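You operate a simulated robot arm through the tools that you are given. There is no shell and no other tool. Be economical: measure what you need, move in short steps, check, and stop when the job is done.

You run a simulated two-armed robot. Do the job below in one go: nothing can be reset, and whatever is moved stays where it is left.

Task
Wipe up the spill on the top of the packing bench with the cream rag and put it back.
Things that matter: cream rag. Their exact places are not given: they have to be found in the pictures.

The check looks at the end state, three seconds after you hand in, the way a careful person would. Anything else that was tipped, shoved, dropped, spilled or broken makes it a failure.

Robot
Two 6-joint arms with two-finger grippers on one trunk, on a base that drives. Base frame: it is fixed to the floor where the robot stands at the start and does not move with it; the origin is under the middle of the robot, x ahead of it, y to its left, z up; the surface under the hand at the start is at about z = 0.85. Readings come in m, rad, newtons and seconds.
The left shoulder is at the start at [0.03, 0.178, 0.988], the right one opposite. With the tool pointing down near the work surface each hand reaches from about 0.38 to 0.84 m from the robot's upright axis, wherever it stands, measured 20 degrees to its own side. Payload 2.54 kg a hand.
The TCP of each hand is the grasp point between the finger pads, 0.03 m short of the fingertips. In the tool frame z runs along the fingers and y along their closing line. Largest opening 0.116 m; the body of the gripper starts 0.095 m behind the TCP.
Orientation is told as [roll, pitch, yaw] about the base's x, y, z axes, in that order, counted from this pose: with the fingers straight down and closing along the base's y, the tool's x points along the base's -x, its y along +y and its z along -z.

Tools
- The arms move only by the tool move_arm. It takes "left_targets", "right_targets" or both (then of equal length, played together; a hand with none holds still); each is a list of rows, each a list of 7 numbers: the shift along the tool's x, y, z in m, then the turn, a rotation vector about the tool's x, y, z in degrees, then the opening, from 0 (shut) to 1 (fully open). In form: [[x, y, z, rx, ry, rz, gripper], ...]. A call has 1 to 10 rows; each row is the pose to reach, as a shift and turn from the pose commanded when the call began, along the tool's axes at that moment. Each row takes 0.2 s and may step no farther than 0.05 m and 0.15 rad from the row before; otherwise, or with a gripper value out of range, the whole call is refused. Where a pose cannot be reached the arm comes as near as it can. A force on the tool above 40 N (or 10 N above the force at the start of the call, whichever is more), or a blocked arm, ends the call early, and 0.2 s more pass. The fingers move at their own pace (about 0.153 m/s each) and stop on an object; they squeeze with about 32 N. The grip force told is the motor's: it shows also when the fingers shut on nothing. Time passes only in rows, and 0.2 s behind the last, so rows that repeat a pose let the fingers close. It gives the time, the measured TCP pose, the force on the tool (base axes), the opening and the grip force at its end, in the units of the frame above (readings bear some noise), with the torque about the TCP (base axes, N m) and any sound that the robot's microphone picked up.
- Cameras (640 x 400 px; columns grow to the right, rows downward): "scene" is now at [0.0304, -0.0352, 1.698]; the picture's right is [-0.48, -0.88, 0.00], its down [-0.74, 0.41, -0.53] and it looks along [0.46, -0.26, -0.85] (base axes); focal length 267 px, centre (320, 200). "left" rides on the left gripper at [0.069, 0.015, -0.122] in its tool frame; the picture's right is [-0.21, 0.98, 0.00], its down [-0.83, -0.18, -0.53] and it looks along [-0.52, -0.11, 0.85] (tool axes); focal length 251 px, centre (320, 200). "right" rides on the right gripper at [0.069, -0.015, -0.122] in its tool frame; the picture's right is [0.21, 0.98, 0.00], its down [-0.83, 0.18, -0.53] and it looks along [-0.52, 0.11, 0.85] (tool axes); focal length 251 px, centre (320, 200).
- capture(camera): a new picture of that camera. It takes no simulated time.
- lift_body(by): slides the trunk up (or, below 0, down) by that many m; the arms and the scene camera ride with it, the base frame stays. It gives what a move gives, with no picture.
- drive_base(legs): drives the robot by 1 to 6 legs, each [ahead, left, turn to the left] in m, m and rad, along the robot's own axes; the way and the turn of a leg run together, so that a leg with both is an arc; at most 1.5 m and 3.142 rad a leg. The arms and the cameras ride along, it lands a little off, and it stops where it bumps. It gives what a move gives.
- turn_head(pan, tilt): turns the head with the scene camera to pan (to the left, within 2.496 rad either way) and tilt (down, from -0.506 to 1.204), counted from straight ahead of the robot. It gives what a move gives.
- point_at(camera, pixels): for up to 12 pixels [column, row] of the newest picture of that camera ("zoom" is the newest enlarged one), the place [x, y, z] in the base frame of the surface seen there, good to about 0.003 m. It takes no simulated time.
- close_up(camera, box): a new picture of the part [left, top, right, bottom] of that camera's present view, enlarged. It takes no simulated time.
- job_done(): hands the job in; it is judged then, once.

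Keep the steps short. Do not move on a guess: measure, check each grasp and each placing, and mend mistakes. In all there are 80 turns and 58 pictures (those below and enlarged ones count). Leave the grippers open and the arms clear of the work at the hand-in unless told otherwise, and finish with a single line.

The tools are called by a JSON object that holds its "fn" and its "kwargs". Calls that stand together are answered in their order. move_arm: Moves the arms, as the interface text tells. Its arguments: {"type":"object","properties":{"left_targets":{"type":"array"},"right_targets":{"type":"array"}},"required":[]} The other tools are called the same way: lift_body (by) slides the trunk up or down; drive_base (legs) drives the base; turn_head (pan, tilt) turns the head that bears the scene camera; capture (camera) takes a picture; point_at (camera, pixels) gives the place of the surface under pixels of a picture; close_up (camera, box) takes an enlarged picture of a part of a camera's view; job_done () hands the job in.

At the start:

```text
t: 0.0
left_tcp_pos: [0.5455, 0.0039, 1.1231]
left_tcp_rot: [-0.001, 0.0, 0.0]
left_contact_force: [0.4, -0.5, 0.7]
left_moment: [0.01, 0.02, 0.01]
left_finger_gap: 0.1161
left_grip_force: 0.0
right_tcp_pos: [0.4166, -0.45, 1.1371]
right_tcp_rot: [0.001, 0.0, 0.0]
right_contact_force: [0.3, -0.4, -0.2]
right_moment: [-0.01, -0.03, -0.01]
right_finger_gap: 0.1161
right_grip_force: 0.1
trunk travel left (down, up): [-0.2, 0.34]
robot x, y, heading: [-0.0001, -0.0019, -0.002]
head pan, tilt: [-0.504, 1.014]
```

scene: 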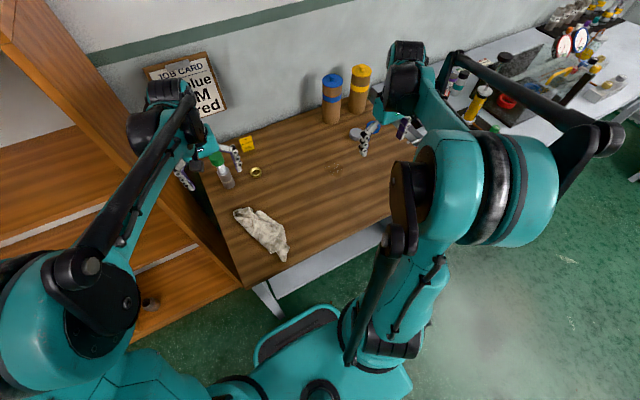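
right: 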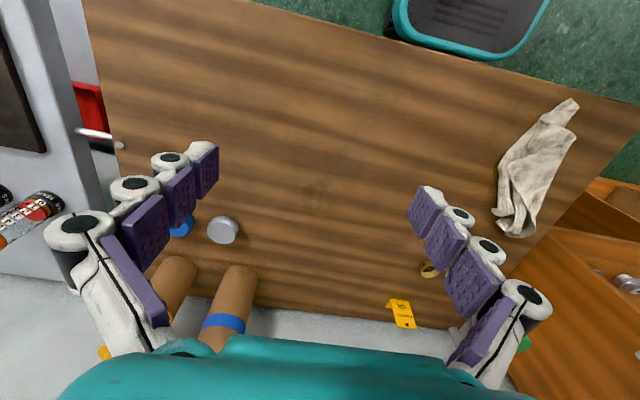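
left: 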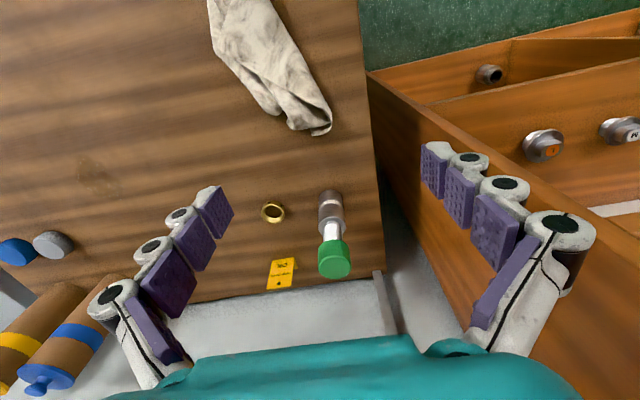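

The cream rag lies at scene (262,232), and a faint stain shows near scene (335,168) and right (315,188). I'll enlarge both and measure them.

{"fn": "close_up", "kwargs": {"camera": "scene", "box": [200, 100, 420, 280]}}

{"fn": "point_at", "kwargs": {"camera": "right", "pixels": [[315, 188], [300, 188], [330, 188], [315, 178], [315, 200], [535, 170], [575, 102], [515, 230], [400, 60], [222, 228], [120, 20], [470, 130]]}}

{"fn": "point_at", "kwargs": {"camera": "scene", "pixels": [[335, 168], [240, 212], [262, 232], [285, 258], [270, 215], [250, 235], [242, 286], [390, 215], [226, 183], [255, 171], [354, 132], [331, 75]]}}

```text
2.22 times, centred on (310, 190) of scene
```

zoom: 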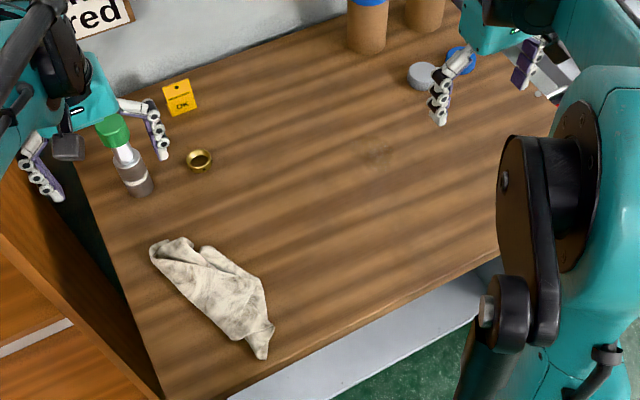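

```text
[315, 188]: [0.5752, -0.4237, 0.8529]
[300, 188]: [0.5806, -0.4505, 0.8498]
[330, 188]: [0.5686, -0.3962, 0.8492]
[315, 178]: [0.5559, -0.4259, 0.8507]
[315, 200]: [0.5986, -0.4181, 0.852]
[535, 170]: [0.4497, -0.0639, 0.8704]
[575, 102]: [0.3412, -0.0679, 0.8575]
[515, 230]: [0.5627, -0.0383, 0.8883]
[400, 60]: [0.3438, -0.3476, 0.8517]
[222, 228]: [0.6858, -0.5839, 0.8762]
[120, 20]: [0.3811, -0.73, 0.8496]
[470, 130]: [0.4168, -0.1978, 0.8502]
```

```text
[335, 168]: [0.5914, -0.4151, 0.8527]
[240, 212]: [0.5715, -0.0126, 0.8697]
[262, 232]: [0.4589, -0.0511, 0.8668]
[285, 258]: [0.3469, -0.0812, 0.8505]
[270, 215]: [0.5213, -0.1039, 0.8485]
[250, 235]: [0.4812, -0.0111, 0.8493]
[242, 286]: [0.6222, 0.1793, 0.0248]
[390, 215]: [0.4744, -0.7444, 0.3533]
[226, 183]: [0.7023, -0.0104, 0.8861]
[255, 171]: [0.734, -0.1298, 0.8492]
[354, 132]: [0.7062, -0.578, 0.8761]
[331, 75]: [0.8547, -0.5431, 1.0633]
```

The stain is near (0.58,-0.42). I'll take enlarged looks at it and at the rag.

{"fn": "close_up", "kwargs": {"camera": "right", "box": [255, 150, 375, 225]}}

{"fn": "close_up", "kwargs": {"camera": "right", "box": [400, 50, 640, 300]}}

```text
5.33 times, centred on (315, 188) of right
```

zoom: 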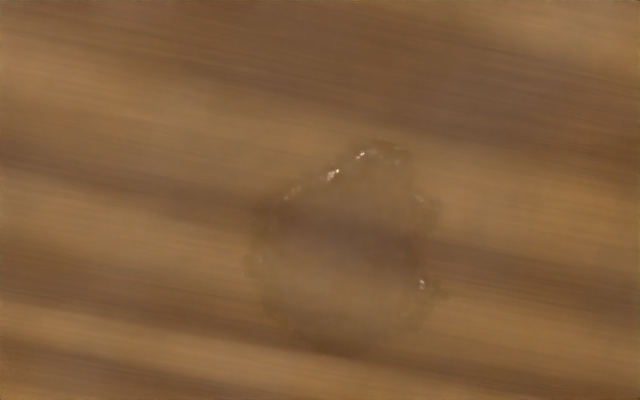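

```text
1.60 times, centred on (520, 175) of right
```

zoom: 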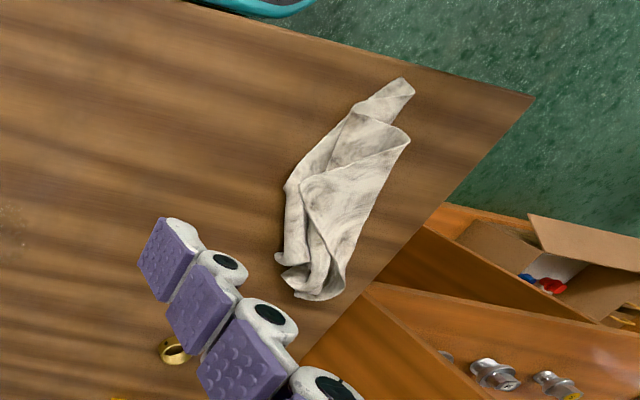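

The spill is about 7 cm across, centred near (0.59,-0.41), so the right arm suits both jobs. The left hand hovers above the rag and must move aside. First I'll measure the shelf next to it.

{"fn": "point_at", "kwargs": {"camera": "scene", "pixels": [[5, 20], [60, 50], [100, 110], [140, 160], [180, 210], [220, 260], [40, 150], [30, 230], [120, 240], [160, 20], [10, 60]]}}

{"fn": "point_at", "kwargs": {"camera": "left", "pixels": [[375, 90], [400, 150], [460, 300], [600, 350], [600, 20], [520, 30], [600, 220], [430, 180], [300, 80], [235, 15], [325, 125]]}}

{"fn": "point_at", "kwargs": {"camera": "zoom", "pixels": [[402, 82], [412, 92], [350, 160], [290, 190], [325, 190], [380, 180], [400, 135], [280, 255], [310, 240], [330, 295], [345, 240], [360, 120]]}}

```text
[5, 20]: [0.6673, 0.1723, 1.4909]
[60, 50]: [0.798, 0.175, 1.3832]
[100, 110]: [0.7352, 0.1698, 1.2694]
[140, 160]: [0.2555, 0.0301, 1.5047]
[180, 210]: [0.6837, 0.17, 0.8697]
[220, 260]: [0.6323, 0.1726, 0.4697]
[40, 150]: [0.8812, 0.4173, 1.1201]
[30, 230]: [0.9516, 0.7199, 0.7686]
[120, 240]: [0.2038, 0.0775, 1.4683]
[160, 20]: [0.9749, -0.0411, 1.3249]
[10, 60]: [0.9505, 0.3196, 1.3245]
```

```text
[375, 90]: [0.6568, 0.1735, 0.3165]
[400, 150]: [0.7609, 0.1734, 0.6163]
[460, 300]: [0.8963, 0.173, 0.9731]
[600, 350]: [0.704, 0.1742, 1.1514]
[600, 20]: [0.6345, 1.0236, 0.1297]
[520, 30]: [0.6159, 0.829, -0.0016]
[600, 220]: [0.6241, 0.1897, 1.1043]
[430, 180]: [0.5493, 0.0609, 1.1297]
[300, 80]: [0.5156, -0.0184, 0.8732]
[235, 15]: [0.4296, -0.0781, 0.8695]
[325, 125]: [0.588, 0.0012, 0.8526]
```

```text
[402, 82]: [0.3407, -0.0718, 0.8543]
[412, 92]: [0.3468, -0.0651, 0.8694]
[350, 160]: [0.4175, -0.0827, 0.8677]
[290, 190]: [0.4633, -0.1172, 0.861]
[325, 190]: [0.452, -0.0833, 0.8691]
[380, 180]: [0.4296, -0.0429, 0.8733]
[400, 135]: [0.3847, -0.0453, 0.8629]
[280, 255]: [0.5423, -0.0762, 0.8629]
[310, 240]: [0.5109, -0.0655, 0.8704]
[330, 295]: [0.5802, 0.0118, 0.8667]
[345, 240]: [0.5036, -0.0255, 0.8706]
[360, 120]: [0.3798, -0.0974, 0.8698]
```

The shelf side is at y≈0.17 for x>0.62. I'll bring the left hand back toward me and left to about (0.33,0.24,1.2), clear of the shelf.

{"fn": "move_arm", "kwargs": {"left_targets": [[0.045, 0, -0.01, 0, 0, 0, 1], [0.09, 0, -0.02, 0, 0, 0, 1], [0.125, 0.03, -0.03, 0, 0, 0, 1], [0.155, 0.065, -0.04, 0, 0, 0, 1], [0.18, 0.105, -0.05, 0, 0, 0, 1], [0.195, 0.15, -0.06, 0, 0, 0, 1], [0.205, 0.195, -0.07, 0, 0, 0, 1], [0.21, 0.24, -0.08, 0, 0, 0, 1]]}}

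```text
t: 1.8
left_tcp_pos: [0.3355, 0.2442, 1.2057]
left_tcp_rot: [-0.001, 0.001, 0.0]
left_contact_force: [0.7, -0.3, -0.5]
left_moment: [-0.03, 0.04, -0.04]
left_finger_gap: 0.116
left_grip_force: 0.0
right_tcp_pos: [0.4151, -0.4493, 1.1375]
right_tcp_rot: [0.0, -0.002, -0.001]
right_contact_force: [-0.1, -0.5, 0.3]
right_moment: [0.0, 0.02, 0.02]
right_finger_gap: 0.1161
right_grip_force: 0.1
trunk travel left (down, up): [-0.2, 0.34]
robot x, y, heading: [-0.0022, -0.0029, -0.001]
head pan, tilt: [-0.504, 1.014]
```

The left hand is clear. Next the right hand goes above the middle of the rag, to about (0.45,-0.08,1.10).

{"fn": "move_arm", "kwargs": {"right_targets": [[-0.005, 0.045, 0, 0, 0, 0, 1], [-0.01, 0.09, 0, 0, 0, 0, 1], [-0.015, 0.135, 0, 0, 0, 0, 1], [-0.02, 0.18, 0, 0, 0, 0, 1], [-0.025, 0.225, 0, 0, 0, 0, 1], [-0.03, 0.27, 0.01, 0, 0, 0, 1], [-0.035, 0.315, 0.02, 0, 0, 0, 1], [-0.035, 0.345, 0.03, 0, 0, 0, 1], [-0.035, 0.37, 0.04, 0, 0, 0, 1]]}}

{"fn": "capture", "kwargs": {"camera": "right"}}

{"fn": "capture", "kwargs": {"camera": "scene"}}

```text
t: 3.8
left_tcp_pos: [0.3364, 0.2431, 1.2044]
left_tcp_rot: [0.002, 0.0, -0.002]
left_contact_force: [-0.4, 1.0, -1.3]
left_moment: [0.02, -0.04, 0.01]
left_finger_gap: 0.116
left_grip_force: 0.1
right_tcp_pos: [0.4503, -0.0789, 1.0974]
right_tcp_rot: [0.001, -0.002, -0.002]
right_contact_force: [-0.5, 0.7, 0.7]
right_moment: [-0.02, 0.0, -0.01]
right_finger_gap: 0.1159
right_grip_force: 0.0
trunk travel left (down, up): [-0.2, 0.34]
robot x, y, heading: [-0.0015, 0.0024, -0.0]
head pan, tilt: [-0.504, 1.014]
```

```text
51 pictures are left
```

right: 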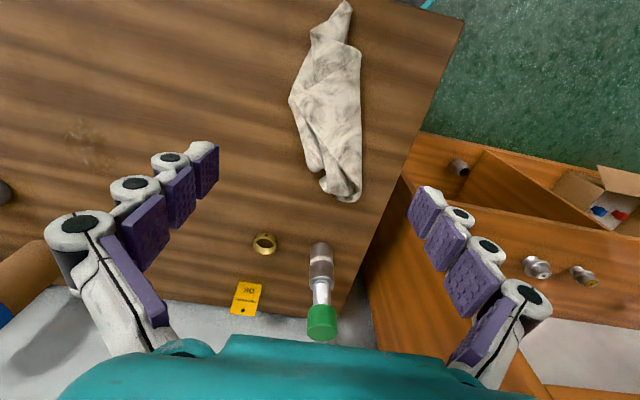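

```text
50 pictures are left
```

scene: 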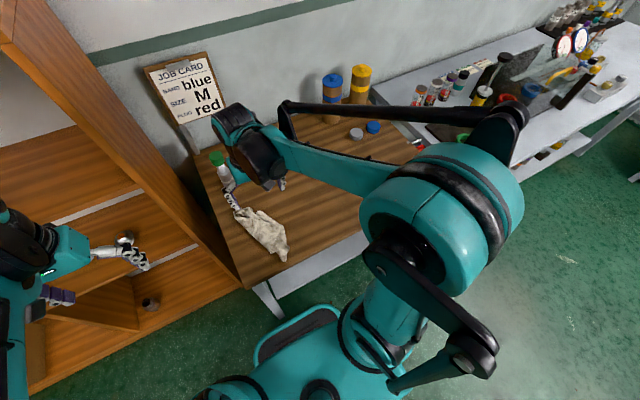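

Now I'll measure the rag's edges around its middle from this view.

{"fn": "point_at", "kwargs": {"camera": "right", "pixels": [[292, 98], [325, 98], [359, 98], [302, 75], [357, 75], [300, 130], [360, 130], [330, 130], [345, 198], [340, 8], [330, 50], [318, 170]]}}

```text
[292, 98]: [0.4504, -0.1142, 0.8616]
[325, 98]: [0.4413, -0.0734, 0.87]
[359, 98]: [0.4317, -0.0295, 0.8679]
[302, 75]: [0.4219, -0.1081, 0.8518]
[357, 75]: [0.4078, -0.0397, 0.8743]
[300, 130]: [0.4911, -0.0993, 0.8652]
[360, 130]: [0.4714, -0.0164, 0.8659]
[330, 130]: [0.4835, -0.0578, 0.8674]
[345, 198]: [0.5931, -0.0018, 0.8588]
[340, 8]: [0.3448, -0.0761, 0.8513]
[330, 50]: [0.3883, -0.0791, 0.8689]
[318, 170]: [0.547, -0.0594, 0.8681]
```

The rag's middle is about (0.46,-0.066), with its long axis turned about 17° from x and roughly 8.5 cm wide. I'll turn to match and go down to 2 cm above grasp height.

{"fn": "move_arm", "kwargs": {"right_targets": [[-0.005, 0.007, 0.03, 0, 0, -8, 1], [-0.01, 0.014, 0.07, 0, 0, -16, 1], [-0.01, 0.014, 0.11, 0, 0, -17, 1], [-0.01, 0.014, 0.15, 0, 0, -17, 1], [-0.01, 0.014, 0.175, 0, 0, -17, 1]]}}

{"fn": "capture", "kwargs": {"camera": "right"}}

```text
t: 5.0
left_tcp_pos: [0.3358, 0.2432, 1.2043]
left_tcp_rot: [0.0, -0.001, 0.0]
left_contact_force: [0.5, 0.4, -0.2]
left_moment: [-0.01, 0.01, -0.02]
left_finger_gap: 0.1161
left_grip_force: 0.1
right_tcp_pos: [0.4597, -0.0655, 0.9213]
right_tcp_rot: [0.0, 0.0, 0.298]
right_contact_force: [-0.3, 0.5, -0.1]
right_moment: [0.0, 0.02, 0.02]
right_finger_gap: 0.1159
right_grip_force: 0.0
trunk travel left (down, up): [-0.2, 0.34]
robot x, y, heading: [-0.0006, -0.0019, 0.0]
head pan, tilt: [-0.504, 1.014]
```

```text
49 pictures are left
```

right: 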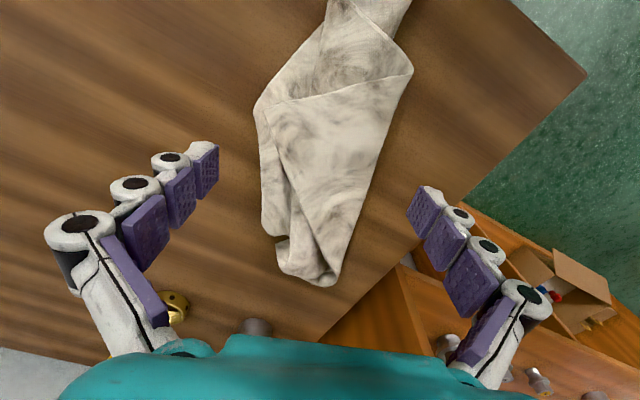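

The rag runs along the tool's x between the fingers. I'll go straight down to TCP z≈0.884, which puts the fingertips about 4 mm above the bench.

{"fn": "move_arm", "kwargs": {"right_targets": [[0, 0, 0.02, 0, 0, 0, 1], [0, 0, 0.038, 0, 0, 0, 1], [0, 0, 0.038, 0, 0, 0, 1]]}}

{"fn": "capture", "kwargs": {"camera": "right"}}

```text
t: 5.8
left_tcp_pos: [0.3348, 0.2435, 1.2045]
left_tcp_rot: [-0.001, 0.001, -0.001]
left_contact_force: [-0.4, 0.2, -0.5]
left_moment: [-0.02, 0.02, -0.01]
left_finger_gap: 0.1162
left_grip_force: 0.0
right_tcp_pos: [0.4623, -0.0654, 0.8846]
right_tcp_rot: [0.0, 0.0, 0.296]
right_contact_force: [-0.2, 0.0, -0.1]
right_moment: [-0.03, 0.0, 0.0]
right_finger_gap: 0.1163
right_grip_force: 0.0
trunk travel left (down, up): [-0.2, 0.34]
robot x, y, heading: [0.0025, -0.0024, -0.008]
head pan, tilt: [-0.504, 1.014]
```

```text
48 pictures are left
```

right: 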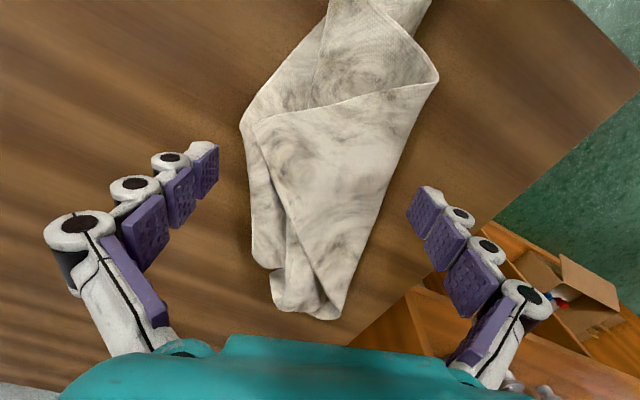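

The fingers straddle the rag with no contact force. I'll close them.

{"fn": "move_arm", "kwargs": {"right_targets": [[0, 0, 0, 0, 0, 0, 0.5], [0, 0, 0, 0, 0, 0, 0], [0, 0, 0, 0, 0, 0, 0], [0, 0, 0, 0, 0, 0, 0]]}}

{"fn": "capture", "kwargs": {"camera": "right"}}

```text
t: 6.8
left_tcp_pos: [0.3358, 0.2432, 1.2045]
left_tcp_rot: [0.0, 0.0, -0.001]
left_contact_force: [0.3, -0.4, 0.2]
left_moment: [-0.01, -0.01, -0.01]
left_finger_gap: 0.116
left_grip_force: 0.0
right_tcp_pos: [0.4623, -0.0663, 0.8839]
right_tcp_rot: [0.001, -0.001, 0.298]
right_contact_force: [1.3, -0.7, -1.7]
right_moment: [-0.03, 0.07, -0.01]
right_finger_gap: 0.006
right_grip_force: 39.2
trunk travel left (down, up): [-0.2, 0.34]
robot x, y, heading: [0.0002, -0.0022, 0.003]
head pan, tilt: [-0.504, 1.014]
```

```text
47 pictures are left
```

right: 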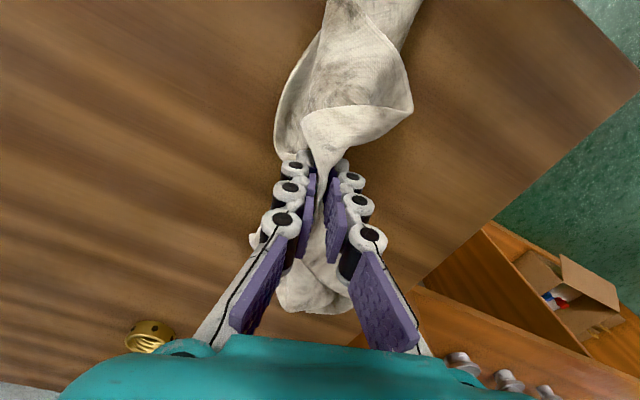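

The cloth is gathered between the fingers with a 6 mm gap and 39 N of grip. I'll lift it about 12 cm and check.

{"fn": "move_arm", "kwargs": {"right_targets": [[0, 0, -0.03, 0, 0, 0, 0], [0, 0, -0.06, 0, 0, 0, 0], [0, 0, -0.09, 0, 0, 0, 0], [0, 0, -0.12, 0, 0, 0, 0]]}}

{"fn": "capture", "kwargs": {"camera": "scene"}}

{"fn": "capture", "kwargs": {"camera": "right"}}

```text
t: 7.8
left_tcp_pos: [0.3355, 0.2437, 1.2058]
left_tcp_rot: [0.0, 0.0, 0.001]
left_contact_force: [0.2, -0.4, -0.1]
left_moment: [0.03, 0.01, -0.01]
left_finger_gap: 0.1162
left_grip_force: 0.1
right_tcp_pos: [0.461, -0.0644, 1.0051]
right_tcp_rot: [0.0, -0.001, 0.298]
right_contact_force: [-0.2, 0.0, 0.4]
right_moment: [0.0, -0.02, 0.0]
right_finger_gap: 0.0057
right_grip_force: 28.8
trunk travel left (down, up): [-0.2, 0.34]
robot x, y, heading: [0.0002, 0.0006, -0.003]
head pan, tilt: [-0.504, 1.014]
```

```text
46 pictures are left
```

scene: 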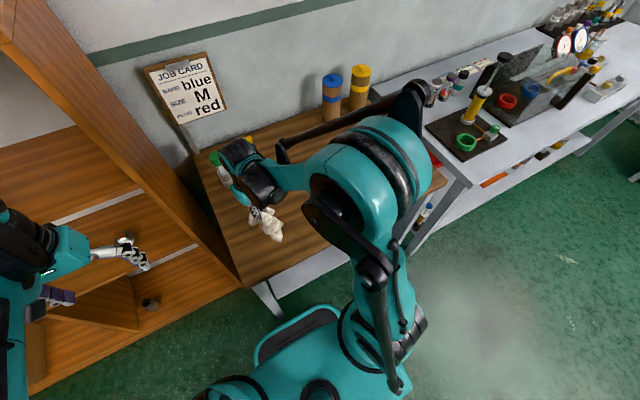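

```text
45 pictures are left
```

right: 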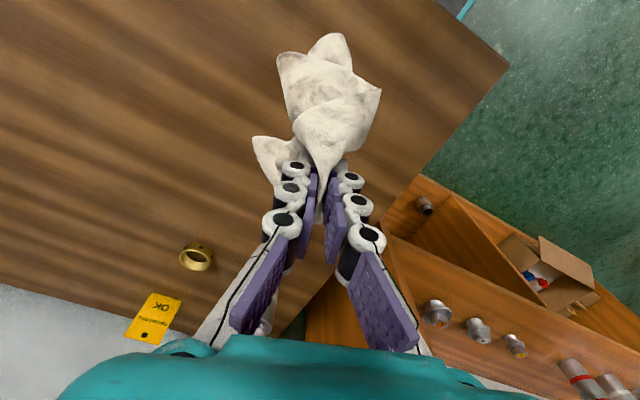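

The rag is held. Next I'll carry it at this height to above the spill, about (0.59,-0.41).

{"fn": "move_arm", "kwargs": {"right_targets": [[-0.003, -0.046, 0, 0, 0, 0, 0], [-0.006, -0.092, 0, 0, 0, 0, 0], [-0.009, -0.138, 0, 0, 0, 0, 0], [-0.012, -0.184, 0, 0, 0, 0, 0], [-0.015, -0.23, 0, 0, 0, 0, 0], [-0.018, -0.276, 0, 0, 0, 0, 0], [-0.021, -0.322, 0, 0, 0, 0, 0], [-0.023, -0.368, 0, 0, 0, 0, 0], [-0.023, -0.368, 0, 0, 0, 0, 0]]}}

{"fn": "capture", "kwargs": {"camera": "right"}}

{"fn": "capture", "kwargs": {"camera": "scene"}}

```text
t: 9.8
left_tcp_pos: [0.3351, 0.2442, 1.2063]
left_tcp_rot: [-0.001, 0.0, 0.001]
left_contact_force: [0.0, -0.5, 0.2]
left_moment: [-0.03, 0.02, -0.01]
left_finger_gap: 0.1158
left_grip_force: 0.0
right_tcp_pos: [0.5896, -0.4103, 1.0043]
right_tcp_rot: [0.0, 0.0, 0.296]
right_contact_force: [0.2, 0.6, -0.9]
right_moment: [-0.05, -0.02, -0.03]
right_finger_gap: 0.005
right_grip_force: 28.6
trunk travel left (down, up): [-0.2, 0.34]
robot x, y, heading: [-0.0015, 0.0003, -0.001]
head pan, tilt: [-0.504, 1.014]
```

```text
44 pictures are left
```

right: 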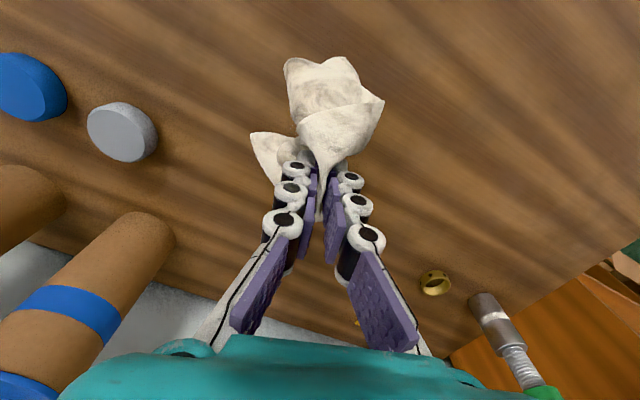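

```text
43 pictures are left
```

scene: 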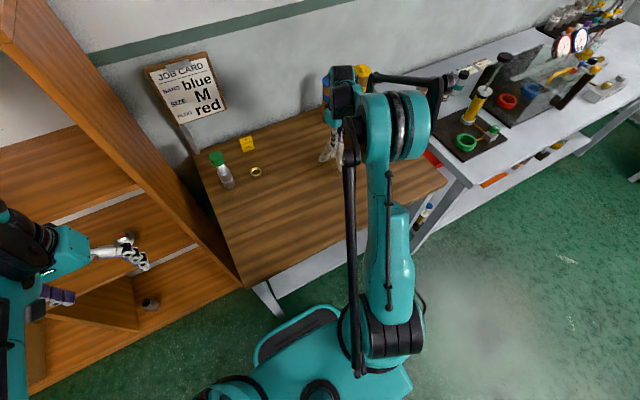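

I'll lower onto the spill until there is a light press, watching the force.

{"fn": "move_arm", "kwargs": {"right_targets": [[0, 0, 0.04, 0, 0, 0, 0], [0, 0, 0.08, 0, 0, 0, 0], [0, 0, 0.105, 0, 0, 0, 0], [0, 0, 0.114, 0, 0, 0, 0], [0, 0, 0.12, 0, 0, 0, 0]]}}

{"fn": "capture", "kwargs": {"camera": "right"}}

```text
t: 11.0
left_tcp_pos: [0.3344, 0.2445, 1.206]
left_tcp_rot: [0.0, -0.001, 0.0]
left_contact_force: [-0.5, -0.3, 0.1]
left_moment: [0.02, 0.01, -0.02]
left_finger_gap: 0.116
left_grip_force: 0.1
right_tcp_pos: [0.5892, -0.4097, 0.8855]
right_tcp_rot: [0.001, 0.0, 0.298]
right_contact_force: [-1.2, 0.4, 11.9]
right_moment: [-0.06, 0.03, -0.01]
right_finger_gap: 0.0038
right_grip_force: 29.4
trunk travel left (down, up): [-0.2, 0.34]
robot x, y, heading: [0.0014, -0.0033, -0.003]
head pan, tilt: [-0.504, 1.014]
```

```text
42 pictures are left
```

right: 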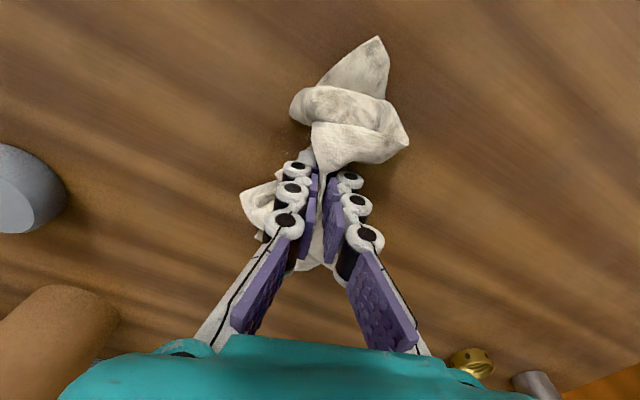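

Contact is 12 N with the cloth under the fingers. I'll wipe with short strokes across the spill along the tool's y.

{"fn": "move_arm", "kwargs": {"right_targets": [[0, 0.025, 0, 0, 0, 0, 0], [0, 0.05, 0, 0, 0, 0, 0], [0.02, 0.05, 0, 0, 0, 0, 0], [0.02, 0.025, 0, 0, 0, 0, 0], [0.02, 0, 0, 0, 0, 0, 0], [0.02, -0.025, 0, 0, 0, 0, 0], [0.02, -0.05, 0, 0, 0, 0, 0], [0, -0.05, 0, 0, 0, 0, 0], [0, -0.025, 0, 0, 0, 0, 0], [0, 0, 0, 0, 0, 0, 0]]}}

{"fn": "move_arm", "kwargs": {"right_targets": [[-0.02, 0.02, 0, 0, 0, 0, 0], [-0.03, 0.045, 0, 0, 0, 0, 0], [-0.03, 0.02, 0, 0, 0, 0, 0], [-0.03, 0, 0, 0, 0, 0, 0], [-0.03, -0.025, 0, 0, 0, 0, 0], [-0.03, -0.05, 0, 0, 0, 0, 0], [0, -0.045, 0, 0, 0, 0, 0], [0.03, -0.04, 0, 0, 0, 0, 0], [0.04, -0.015, 0, 0, 0, 0, 0], [0.04, 0.02, 0, 0, 0, 0, 0]]}}

{"fn": "capture", "kwargs": {"camera": "right"}}

```text
t: 13.2
left_tcp_pos: [0.3347, 0.2444, 1.2063]
left_tcp_rot: [-0.002, -0.001, -0.001]
left_contact_force: [-0.2, -1.3, 0.0]
left_moment: [0.03, 0.04, -0.02]
left_finger_gap: 0.1161
left_grip_force: 0.1
right_tcp_pos: [0.5897, -0.4081, 0.8858]
right_tcp_rot: [-0.002, 0.001, 0.297]
right_contact_force: [-0.2, -1.0, 2.9]
right_moment: [0.12, 0.05, 0.03]
right_finger_gap: 0.0055
right_grip_force: 38.3
trunk travel left (down, up): [-0.2, 0.34]
robot x, y, heading: [0.0038, -0.002, 0.003]
head pan, tilt: [-0.504, 1.014]
```

```text
t: 15.4
left_tcp_pos: [0.3353, 0.2445, 1.2059]
left_tcp_rot: [-0.001, 0.0, 0.002]
left_contact_force: [-0.6, -0.2, 0.3]
left_moment: [-0.03, -0.02, 0.03]
left_finger_gap: 0.1159
left_grip_force: 0.1
right_tcp_pos: [0.5455, -0.4021, 0.8829]
right_tcp_rot: [0.001, 0.0, 0.297]
right_contact_force: [-0.4, 0.3, -2.2]
right_moment: [0.08, 0.05, 0.03]
right_finger_gap: 0.0068
right_grip_force: 34.6
trunk travel left (down, up): [-0.2, 0.34]
robot x, y, heading: [0.0026, -0.004, -0.004]
head pan, tilt: [-0.504, 1.014]
```

```text
41 pictures are left
```

right: 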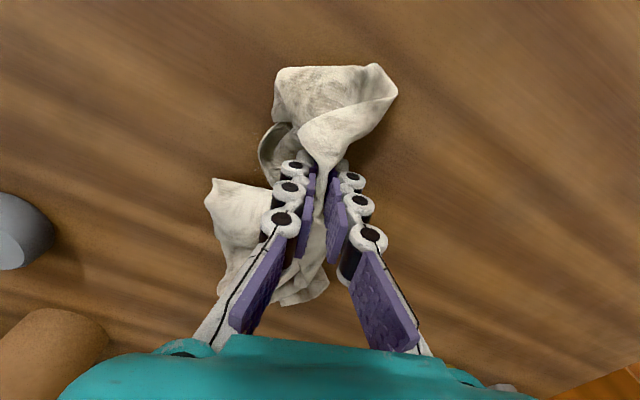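

The cloth is still held. I'll lift and move aside to look at the bench where the spill was.

{"fn": "move_arm", "kwargs": {"right_targets": [[0, 0, -0.04, 0, 0, 0, 0], [0, 0, -0.08, 0, 0, 0, 0], [0.03, 0.03, -0.11, 0, 0, 0, 0], [0.06, 0.06, -0.13, 0, 0, 0, 0], [0.08, 0.09, -0.15, 0, 0, 0, 0], [0.09, 0.12, -0.15, 0, 0, 0, 0]]}}

{"fn": "capture", "kwargs": {"camera": "right"}}

{"fn": "close_up", "kwargs": {"camera": "scene", "box": [260, 110, 420, 210]}}

```text
refused: row 3 steps farther than a row can; nothing moved
```

```text
40 pictures are left
```

right: 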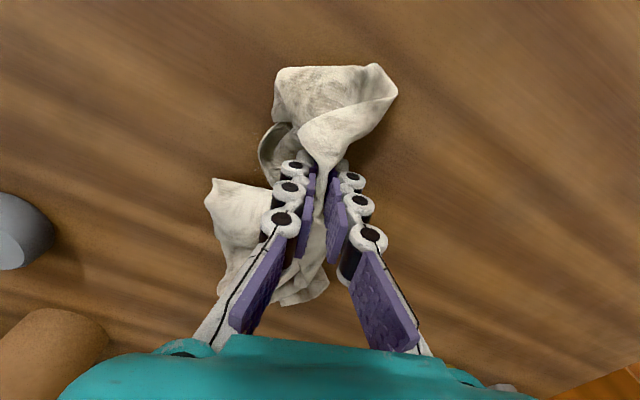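

```text
4.00 times, centred on (340, 160) of scene
```

zoom: 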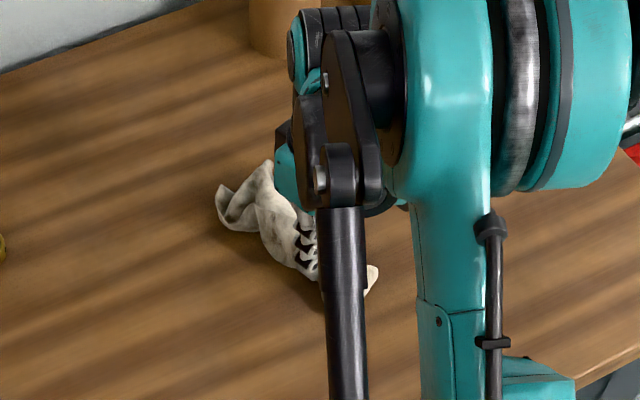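

One step was too long and the call was refused. I'll redo it with smaller steps.

{"fn": "move_arm", "kwargs": {"right_targets": [[0, 0, -0.04, 0, 0, 0, 0], [0, 0, -0.08, 0, 0, 0, 0], [0.02, 0.02, -0.11, 0, 0, 0, 0], [0.04, 0.045, -0.14, 0, 0, 0, 0], [0.06, 0.08, -0.15, 0, 0, 0, 0], [0.08, 0.12, -0.15, 0, 0, 0, 0], [0.08, 0.16, -0.15, 0, 0, 0, 0]]}}

{"fn": "capture", "kwargs": {"camera": "right"}}

{"fn": "close_up", "kwargs": {"camera": "scene", "box": [260, 110, 420, 210]}}

```text
t: 17.0
left_tcp_pos: [0.3355, 0.2442, 1.2054]
left_tcp_rot: [-0.001, 0.002, -0.001]
left_contact_force: [-0.2, 0.0, 0.2]
left_moment: [-0.04, 0.02, 0.02]
left_finger_gap: 0.1162
left_grip_force: 0.1
right_tcp_pos: [0.4221, -0.2713, 1.0339]
right_tcp_rot: [-0.001, 0.001, 0.298]
right_contact_force: [-0.2, 1.6, -1.5]
right_moment: [0.02, -0.04, 0.01]
right_finger_gap: 0.0036
right_grip_force: 26.6
trunk travel left (down, up): [-0.2, 0.34]
robot x, y, heading: [-0.0023, 0.0031, 0.001]
head pan, tilt: [-0.504, 1.014]
```

```text
38 pictures are left
```

right: 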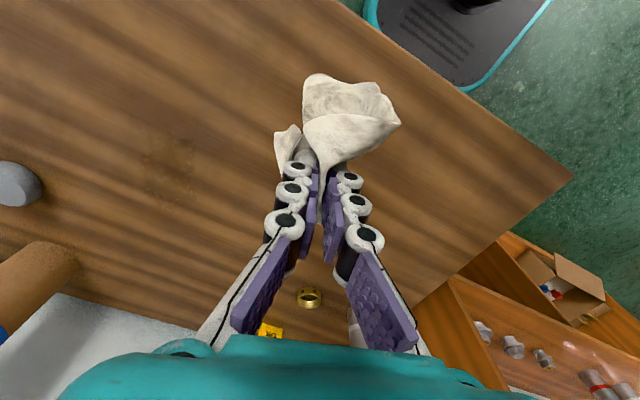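

```text
4.00 times, centred on (340, 160) of scene
```

zoom: 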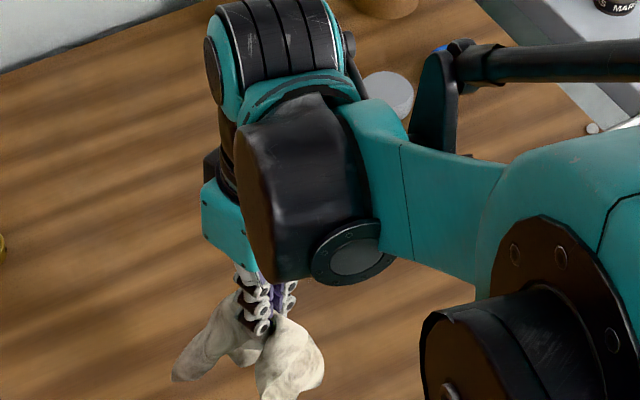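

A residue still shows around right (168,170). I'll zoom in on it.

{"fn": "close_up", "kwargs": {"camera": "right", "box": [90, 110, 250, 230]}}

{"fn": "point_at", "kwargs": {"camera": "right", "pixels": [[168, 170], [145, 170], [192, 170], [168, 140], [168, 195]]}}

```text
3.33 times, centred on (170, 170) of right
```

zoom: 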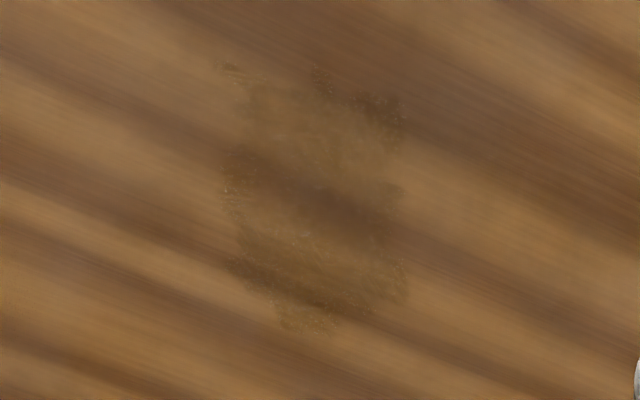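

```text
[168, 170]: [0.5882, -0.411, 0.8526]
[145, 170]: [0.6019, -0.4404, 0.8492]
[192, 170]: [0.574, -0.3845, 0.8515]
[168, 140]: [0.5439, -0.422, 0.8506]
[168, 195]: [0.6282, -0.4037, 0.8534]
```

The stain is fainter but still there, spanning about x 0.53–0.64 and y −0.44 to −0.38. I'll go back to its middle and press a little harder with more strokes.

{"fn": "move_arm", "kwargs": {"right_targets": [[-0.023, -0.036, 0, 0, 0, 0, 0], [-0.046, -0.072, 0, 0, 0, 0, 0], [-0.069, -0.108, 0.02, 0, 0, 0, 0], [-0.092, -0.145, 0.04, 0, 0, 0, 0], [-0.115, -0.181, 0.06, 0, 0, 0, 0], [-0.115, -0.181, 0.1, 0, 0, 0, 0], [-0.115, -0.181, 0.135, 0, 0, 0, 0], [-0.115, -0.181, 0.147, 0, 0, 0, 0], [-0.115, -0.181, 0.153, 0, 0, 0, 0]]}}

```text
t: 19.0
left_tcp_pos: [0.3343, 0.2439, 1.2054]
left_tcp_rot: [0.001, 0.0, -0.001]
left_contact_force: [0.0, 0.6, 0.6]
left_moment: [0.02, 0.01, 0.0]
left_finger_gap: 0.1158
left_grip_force: 0.0
right_tcp_pos: [0.5854, -0.4136, 0.8822]
right_tcp_rot: [0.0, 0.0, 0.296]
right_contact_force: [1.1, -0.5, 11.5]
right_moment: [-0.18, -0.06, 0.0]
right_finger_gap: 0.0056
right_grip_force: 32.8
trunk travel left (down, up): [-0.2, 0.34]
robot x, y, heading: [-0.001, 0.0045, -0.004]
head pan, tilt: [-0.504, 1.014]
```

Contact is 11.5 N. I'll zigzag over the whole stain with slightly more press.

{"fn": "move_arm", "kwargs": {"right_targets": [[0, 0.02, 0.002, 0, 0, 0, 0], [0, 0.045, 0.002, 0, 0, 0, 0], [-0.015, 0.045, 0.002, 0, 0, 0, 0], [-0.015, 0.015, 0.002, 0, 0, 0, 0], [-0.015, -0.015, 0.002, 0, 0, 0, 0], [-0.015, -0.045, 0.002, 0, 0, 0, 0], [-0.03, -0.045, 0.002, 0, 0, 0, 0], [-0.03, -0.015, 0.002, 0, 0, 0, 0], [-0.03, 0.015, 0.002, 0, 0, 0, 0], [-0.03, 0.045, 0.002, 0, 0, 0, 0]]}}

{"fn": "move_arm", "kwargs": {"right_targets": [[-0.015, 0, 0, 0, 0, 0, 0], [-0.015, -0.03, 0, 0, 0, 0, 0], [-0.015, -0.06, 0, 0, 0, 0, 0], [-0.015, -0.09, 0, 0, 0, 0, 0], [0.015, -0.09, 0, 0, 0, 0, 0], [0.045, -0.09, 0, 0, 0, 0, 0], [0.045, -0.06, 0, 0, 0, 0, 0], [0.045, -0.03, 0, 0, 0, 0, 0], [0.045, 0, 0, 0, 0, 0, 0], [0.06, 0, 0, 0, 0, 0, 0]]}}

{"fn": "move_arm", "kwargs": {"right_targets": [[0, -0.03, 0, 0, 0, 0, 0], [0, -0.06, 0, 0, 0, 0, 0], [0, -0.09, 0, 0, 0, 0, 0], [0.015, -0.09, 0, 0, 0, 0, 0], [0.015, -0.06, 0, 0, 0, 0, 0], [0.015, -0.03, 0, 0, 0, 0, 0], [0.015, 0, 0, 0, 0, 0, 0], [-0.01, -0.02, 0, 0, 0, 0, 0], [-0.03, -0.045, 0, 0, 0, 0, 0], [-0.03, -0.045, 0, 0, 0, 0, 0]]}}

{"fn": "capture", "kwargs": {"camera": "right"}}

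```text
t: 21.2
left_tcp_pos: [0.3328, 0.2454, 1.2063]
left_tcp_rot: [-0.002, -0.001, -0.001]
left_contact_force: [0.5, 0.2, -0.4]
left_moment: [-0.01, -0.02, -0.01]
left_finger_gap: 0.1157
left_grip_force: 0.1
right_tcp_pos: [0.5995, -0.3592, 0.8809]
right_tcp_rot: [0.002, 0.0, 0.297]
right_contact_force: [-0.1, -2.6, 20.2]
right_moment: [-0.38, -0.18, 0.0]
right_finger_gap: 0.0053
right_grip_force: 32.3
trunk travel left (down, up): [-0.2, 0.34]
robot x, y, heading: [-0.0008, -0.0001, 0.003]
head pan, tilt: [-0.504, 1.014]
```

```text
t: 23.4
left_tcp_pos: [0.3331, 0.2455, 1.2065]
left_tcp_rot: [-0.002, -0.002, -0.001]
left_contact_force: [-0.2, 0.2, -0.4]
left_moment: [0.03, -0.03, -0.01]
left_finger_gap: 0.1161
left_grip_force: 0.0
right_tcp_pos: [0.5436, -0.376, 0.8805]
right_tcp_rot: [-0.001, -0.001, 0.3]
right_contact_force: [5.0, 3.9, 21.2]
right_moment: [0.07, -0.28, 0.02]
right_finger_gap: 0.0042
right_grip_force: 32.5
trunk travel left (down, up): [-0.2, 0.34]
robot x, y, heading: [-0.0034, 0.0004, 0.001]
head pan, tilt: [-0.504, 1.014]
```

```text
t: 25.6
left_tcp_pos: [0.3344, 0.2432, 1.2057]
left_tcp_rot: [0.001, 0.002, 0.0]
left_contact_force: [0.2, -0.4, -0.2]
left_moment: [0.03, 0.03, 0.01]
left_finger_gap: 0.116
left_grip_force: 0.1
right_tcp_pos: [0.5854, -0.4097, 0.8794]
right_tcp_rot: [-0.002, 0.002, 0.296]
right_contact_force: [-1.9, 2.9, 11.4]
right_moment: [0.06, 0.05, -0.02]
right_finger_gap: 0.0043
right_grip_force: 31.9
trunk travel left (down, up): [-0.2, 0.34]
robot x, y, heading: [0.0007, -0.0023, -0.002]
head pan, tilt: [-0.504, 1.014]
```

```text
35 pictures are left
```

right: 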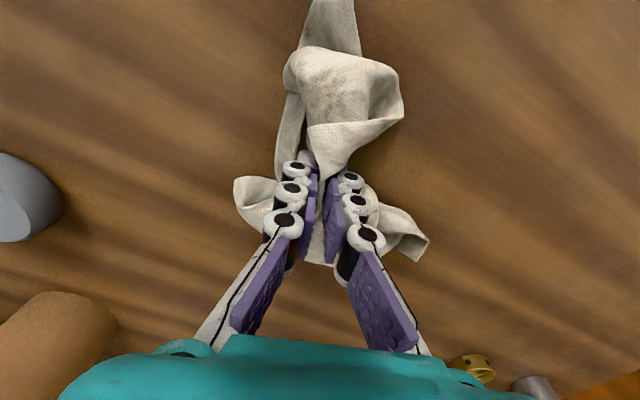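

Pressing went well at about 11–21 N. I'll lift, move aside and look again.

{"fn": "move_arm", "kwargs": {"right_targets": [[0, 0, -0.04, 0, 0, 0, 0], [0, 0, -0.08, 0, 0, 0, 0], [0.02, 0.03, -0.11, 0, 0, 0, 0], [0.045, 0.06, -0.14, 0, 0, 0, 0], [0.07, 0.1, -0.15, 0, 0, 0, 0], [0.095, 0.14, -0.15, 0, 0, 0, 0], [0.115, 0.18, -0.15, 0, 0, 0, 0]]}}

{"fn": "close_up", "kwargs": {"camera": "right", "box": [70, 90, 270, 240]}}

```text
t: 27.2
left_tcp_pos: [0.3349, 0.2452, 1.205]
left_tcp_rot: [0.001, -0.001, -0.002]
left_contact_force: [-0.3, 0.5, 0.2]
left_moment: [-0.03, -0.04, 0.01]
left_finger_gap: 0.116
left_grip_force: 0.0
right_tcp_pos: [0.4215, -0.2738, 1.0295]
right_tcp_rot: [-0.002, 0.0, 0.297]
right_contact_force: [0.0, -0.5, -2.4]
right_moment: [-0.01, -0.02, -0.01]
right_finger_gap: 0.007
right_grip_force: 36.4
trunk travel left (down, up): [-0.2, 0.34]
robot x, y, heading: [-0.0, -0.0016, 0.007]
head pan, tilt: [-0.504, 1.014]
```

```text
2.67 times, centred on (170, 165) of right
```

zoom: 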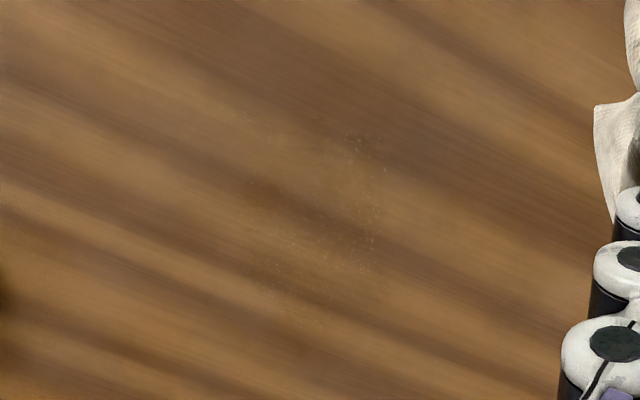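

It is nearly gone, with a few faint specks left around zoom (350,150)–(290,320). I'll measure them and make one more pass.

{"fn": "point_at", "kwargs": {"camera": "zoom", "pixels": [[355, 150], [375, 215], [260, 195], [290, 315], [250, 280], [320, 245]]}}

{"fn": "move_arm", "kwargs": {"right_targets": [[-0.023, -0.036, 0, 0, 0, 0, 0], [-0.046, -0.072, 0, 0, 0, 0, 0], [-0.069, -0.108, 0.02, 0, 0, 0, 0], [-0.092, -0.145, 0.04, 0, 0, 0, 0], [-0.115, -0.181, 0.06, 0, 0, 0, 0], [-0.115, -0.181, 0.1, 0, 0, 0, 0], [-0.115, -0.181, 0.135, 0, 0, 0, 0], [-0.115, -0.181, 0.147, 0, 0, 0, 0], [-0.115, -0.181, 0.152, 0, 0, 0, 0]]}}

```text
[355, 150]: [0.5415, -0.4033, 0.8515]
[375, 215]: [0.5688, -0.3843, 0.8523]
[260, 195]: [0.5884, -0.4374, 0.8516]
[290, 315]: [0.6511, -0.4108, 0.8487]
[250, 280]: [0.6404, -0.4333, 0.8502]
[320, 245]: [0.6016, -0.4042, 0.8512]
```

```text
t: 29.4
left_tcp_pos: [0.3328, 0.2449, 1.2053]
left_tcp_rot: [0.0, -0.002, 0.001]
left_contact_force: [-0.3, -0.1, 0.8]
left_moment: [-0.02, 0.02, 0.0]
left_finger_gap: 0.1161
left_grip_force: 0.2
right_tcp_pos: [0.5845, -0.4143, 0.8807]
right_tcp_rot: [-0.005, -0.002, 0.297]
right_contact_force: [-1.7, 0.7, 30.9]
right_moment: [-0.08, 0.05, 0.04]
right_finger_gap: 0.0047
right_grip_force: 32.1
trunk travel left (down, up): [-0.2, 0.34]
robot x, y, heading: [0.0008, -0.003, 0.001]
head pan, tilt: [-0.504, 1.014]
stopped in row 9 (right hand): the force on the tool passed its limit at 44 N (the readings are from after the stop); the commanded pose is now the measured one
```

Press is firm at 31 N, so I'll ease it by 1 mm and zigzag over the remaining specks.

{"fn": "move_arm", "kwargs": {"right_targets": [[-0.01, 0.02, -0.001, 0, 0, 0, 0], [-0.02, 0.03, -0.001, 0, 0, 0, 0], [-0.02, 0, -0.001, 0, 0, 0, 0], [-0.02, -0.03, -0.001, 0, 0, 0, 0], [-0.02, -0.055, -0.001, 0, 0, 0, 0], [-0.04, -0.055, -0.001, 0, 0, 0, 0], [-0.04, -0.025, -0.001, 0, 0, 0, 0], [-0.04, 0.005, -0.001, 0, 0, 0, 0], [-0.04, 0.025, -0.001, 0, 0, 0, 0], [-0.06, 0.02, -0.001, 0, 0, 0, 0]]}}

{"fn": "move_arm", "kwargs": {"right_targets": [[0, -0.03, 0, 0, 0, 0, 0], [0, -0.06, 0, 0, 0, 0, 0], [0.03, -0.06, 0, 0, 0, 0, 0], [0.06, -0.06, 0, 0, 0, 0, 0], [0.06, -0.03, 0, 0, 0, 0, 0], [0.06, 0, 0, 0, 0, 0, 0], [0.06, 0.025, 0, 0, 0, 0, 0], [0.08, 0.025, 0, 0, 0, 0, 0], [0.08, 0, 0, 0, 0, 0, 0], [0.08, -0.03, 0, 0, 0, 0, 0]]}}

{"fn": "move_arm", "kwargs": {"right_targets": [[0, -0.025, 0, 0, 0, 0, 0], [0.02, -0.025, 0, 0, 0, 0, 0], [0.02, 0, 0, 0, 0, 0, 0], [0.02, 0.03, 0, 0, 0, 0, 0], [0.02, 0.06, 0, 0, 0, 0, 0], [0.035, 0.06, 0, 0, 0, 0, 0], [0.035, 0.03, 0, 0, 0, 0, 0], [0.035, 0, 0, 0, 0, 0, 0], [0.01, 0.02, 0, 0, 0, 0, 0], [-0.02, 0.03, 0, 0, 0, 0, 0]]}}

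```text
t: 31.6
left_tcp_pos: [0.3345, 0.2458, 1.207]
left_tcp_rot: [0.001, -0.002, 0.0]
left_contact_force: [-0.1, -0.5, 0.0]
left_moment: [-0.03, -0.03, -0.01]
left_finger_gap: 0.1157
left_grip_force: 0.0
right_tcp_pos: [0.6368, -0.3779, 0.8807]
right_tcp_rot: [-0.001, -0.002, 0.295]
right_contact_force: [-5.4, -0.2, 15.6]
right_moment: [-0.02, 0.05, 0.01]
right_finger_gap: 0.0043
right_grip_force: 31.8
trunk travel left (down, up): [-0.2, 0.34]
robot x, y, heading: [-0.0007, 0.0015, -0.001]
head pan, tilt: [-0.504, 1.014]
```

```text
t: 33.8
left_tcp_pos: [0.3331, 0.2461, 1.2064]
left_tcp_rot: [-0.002, -0.001, -0.001]
left_contact_force: [-0.8, -0.6, -0.7]
left_moment: [0.02, -0.02, -0.01]
left_finger_gap: 0.1159
left_grip_force: 0.0
right_tcp_pos: [0.5695, -0.4289, 0.8811]
right_tcp_rot: [-0.003, -0.002, 0.297]
right_contact_force: [-0.3, 5.4, 19.7]
right_moment: [0.2, -0.07, 0.06]
right_finger_gap: 0.0043
right_grip_force: 31.9
trunk travel left (down, up): [-0.2, 0.34]
robot x, y, heading: [-0.002, 0.0009, -0.003]
head pan, tilt: [-0.504, 1.014]
```

```text
t: 36.0
left_tcp_pos: [0.3327, 0.244, 1.2062]
left_tcp_rot: [0.0, 0.0, 0.0]
left_contact_force: [-0.2, 0.1, 0.1]
left_moment: [-0.02, -0.04, 0.0]
left_finger_gap: 0.1159
left_grip_force: 0.1
right_tcp_pos: [0.5801, -0.3962, 0.8812]
right_tcp_rot: [-0.002, -0.002, 0.294]
right_contact_force: [-5.1, -3.2, 21.1]
right_moment: [-0.08, 0.05, -0.01]
right_finger_gap: 0.0044
right_grip_force: 32.2
trunk travel left (down, up): [-0.2, 0.34]
robot x, y, heading: [0.0013, -0.0014, 0.002]
head pan, tilt: [-0.504, 1.014]
```

Steady 15–21 N throughout. I'll lift aside and check again.

{"fn": "move_arm", "kwargs": {"right_targets": [[0, 0, -0.04, 0, 0, 0, 0], [0, 0, -0.08, 0, 0, 0, 0], [0.02, 0.03, -0.11, 0, 0, 0, 0], [0.045, 0.06, -0.14, 0, 0, 0, 0], [0.07, 0.1, -0.15, 0, 0, 0, 0], [0.095, 0.14, -0.15, 0, 0, 0, 0], [0.115, 0.18, -0.15, 0, 0, 0, 0]]}}

{"fn": "close_up", "kwargs": {"camera": "right", "box": [60, 80, 260, 240]}}

{"fn": "capture", "kwargs": {"camera": "right"}}

```text
t: 37.5
left_tcp_pos: [0.3338, 0.2448, 1.2055]
left_tcp_rot: [0.0, -0.001, 0.001]
left_contact_force: [0.2, 1.3, 0.5]
left_moment: [-0.03, -0.02, -0.03]
left_finger_gap: 0.1162
left_grip_force: 0.0
right_tcp_pos: [0.4171, -0.2553, 1.03]
right_tcp_rot: [-0.005, -0.002, 0.297]
right_contact_force: [-0.4, 2.4, 1.3]
right_moment: [-0.1, -0.01, -0.02]
right_finger_gap: 0.0038
right_grip_force: 34.8
trunk travel left (down, up): [-0.2, 0.34]
robot x, y, heading: [-0.0001, -0.0023, 0.001]
head pan, tilt: [-0.504, 1.014]
```

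```text
2.50 times, centred on (160, 160) of right
```

zoom: 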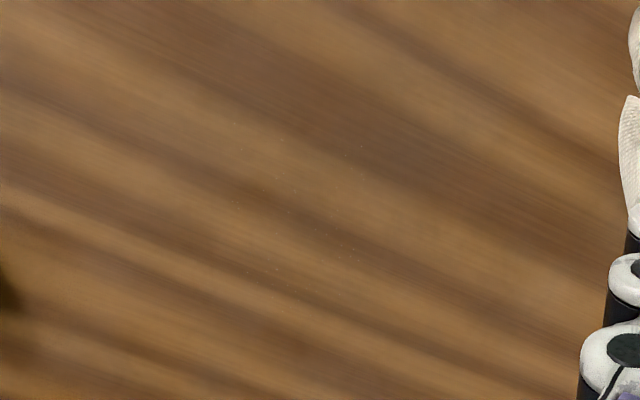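

```text
32 pictures are left
```

right: 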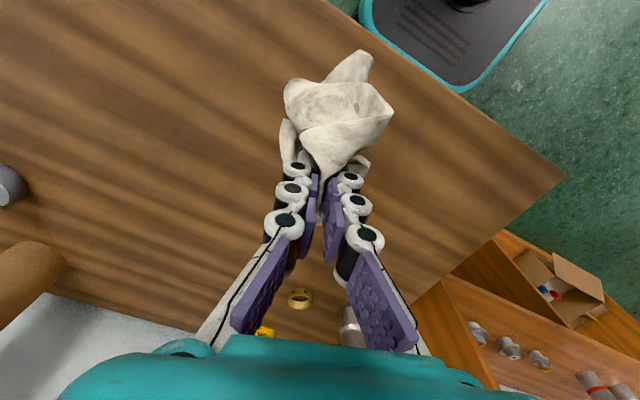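

It looks clean apart from maybe tiny specks near zoom (320,260). One closer zoom should settle it.

{"fn": "close_up", "kwargs": {"camera": "right", "box": [110, 100, 210, 200]}}

{"fn": "point_at", "kwargs": {"camera": "right", "pixels": [[148, 161], [200, 181], [164, 123], [190, 137], [200, 160]]}}

```text
4.00 times, centred on (160, 150) of right
```

zoom: 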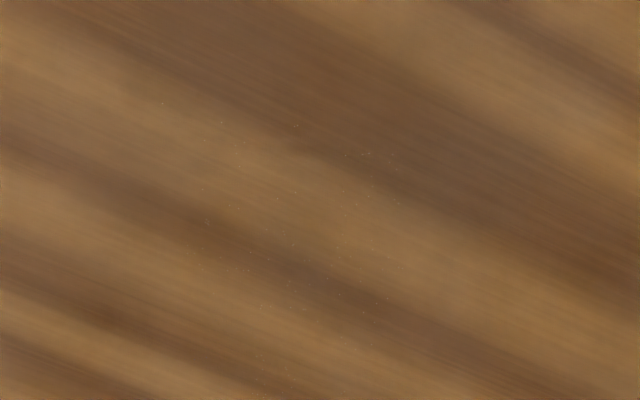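

```text
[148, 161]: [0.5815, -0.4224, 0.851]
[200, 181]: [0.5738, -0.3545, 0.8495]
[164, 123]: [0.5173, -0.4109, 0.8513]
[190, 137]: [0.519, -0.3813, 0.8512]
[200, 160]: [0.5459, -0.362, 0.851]
```

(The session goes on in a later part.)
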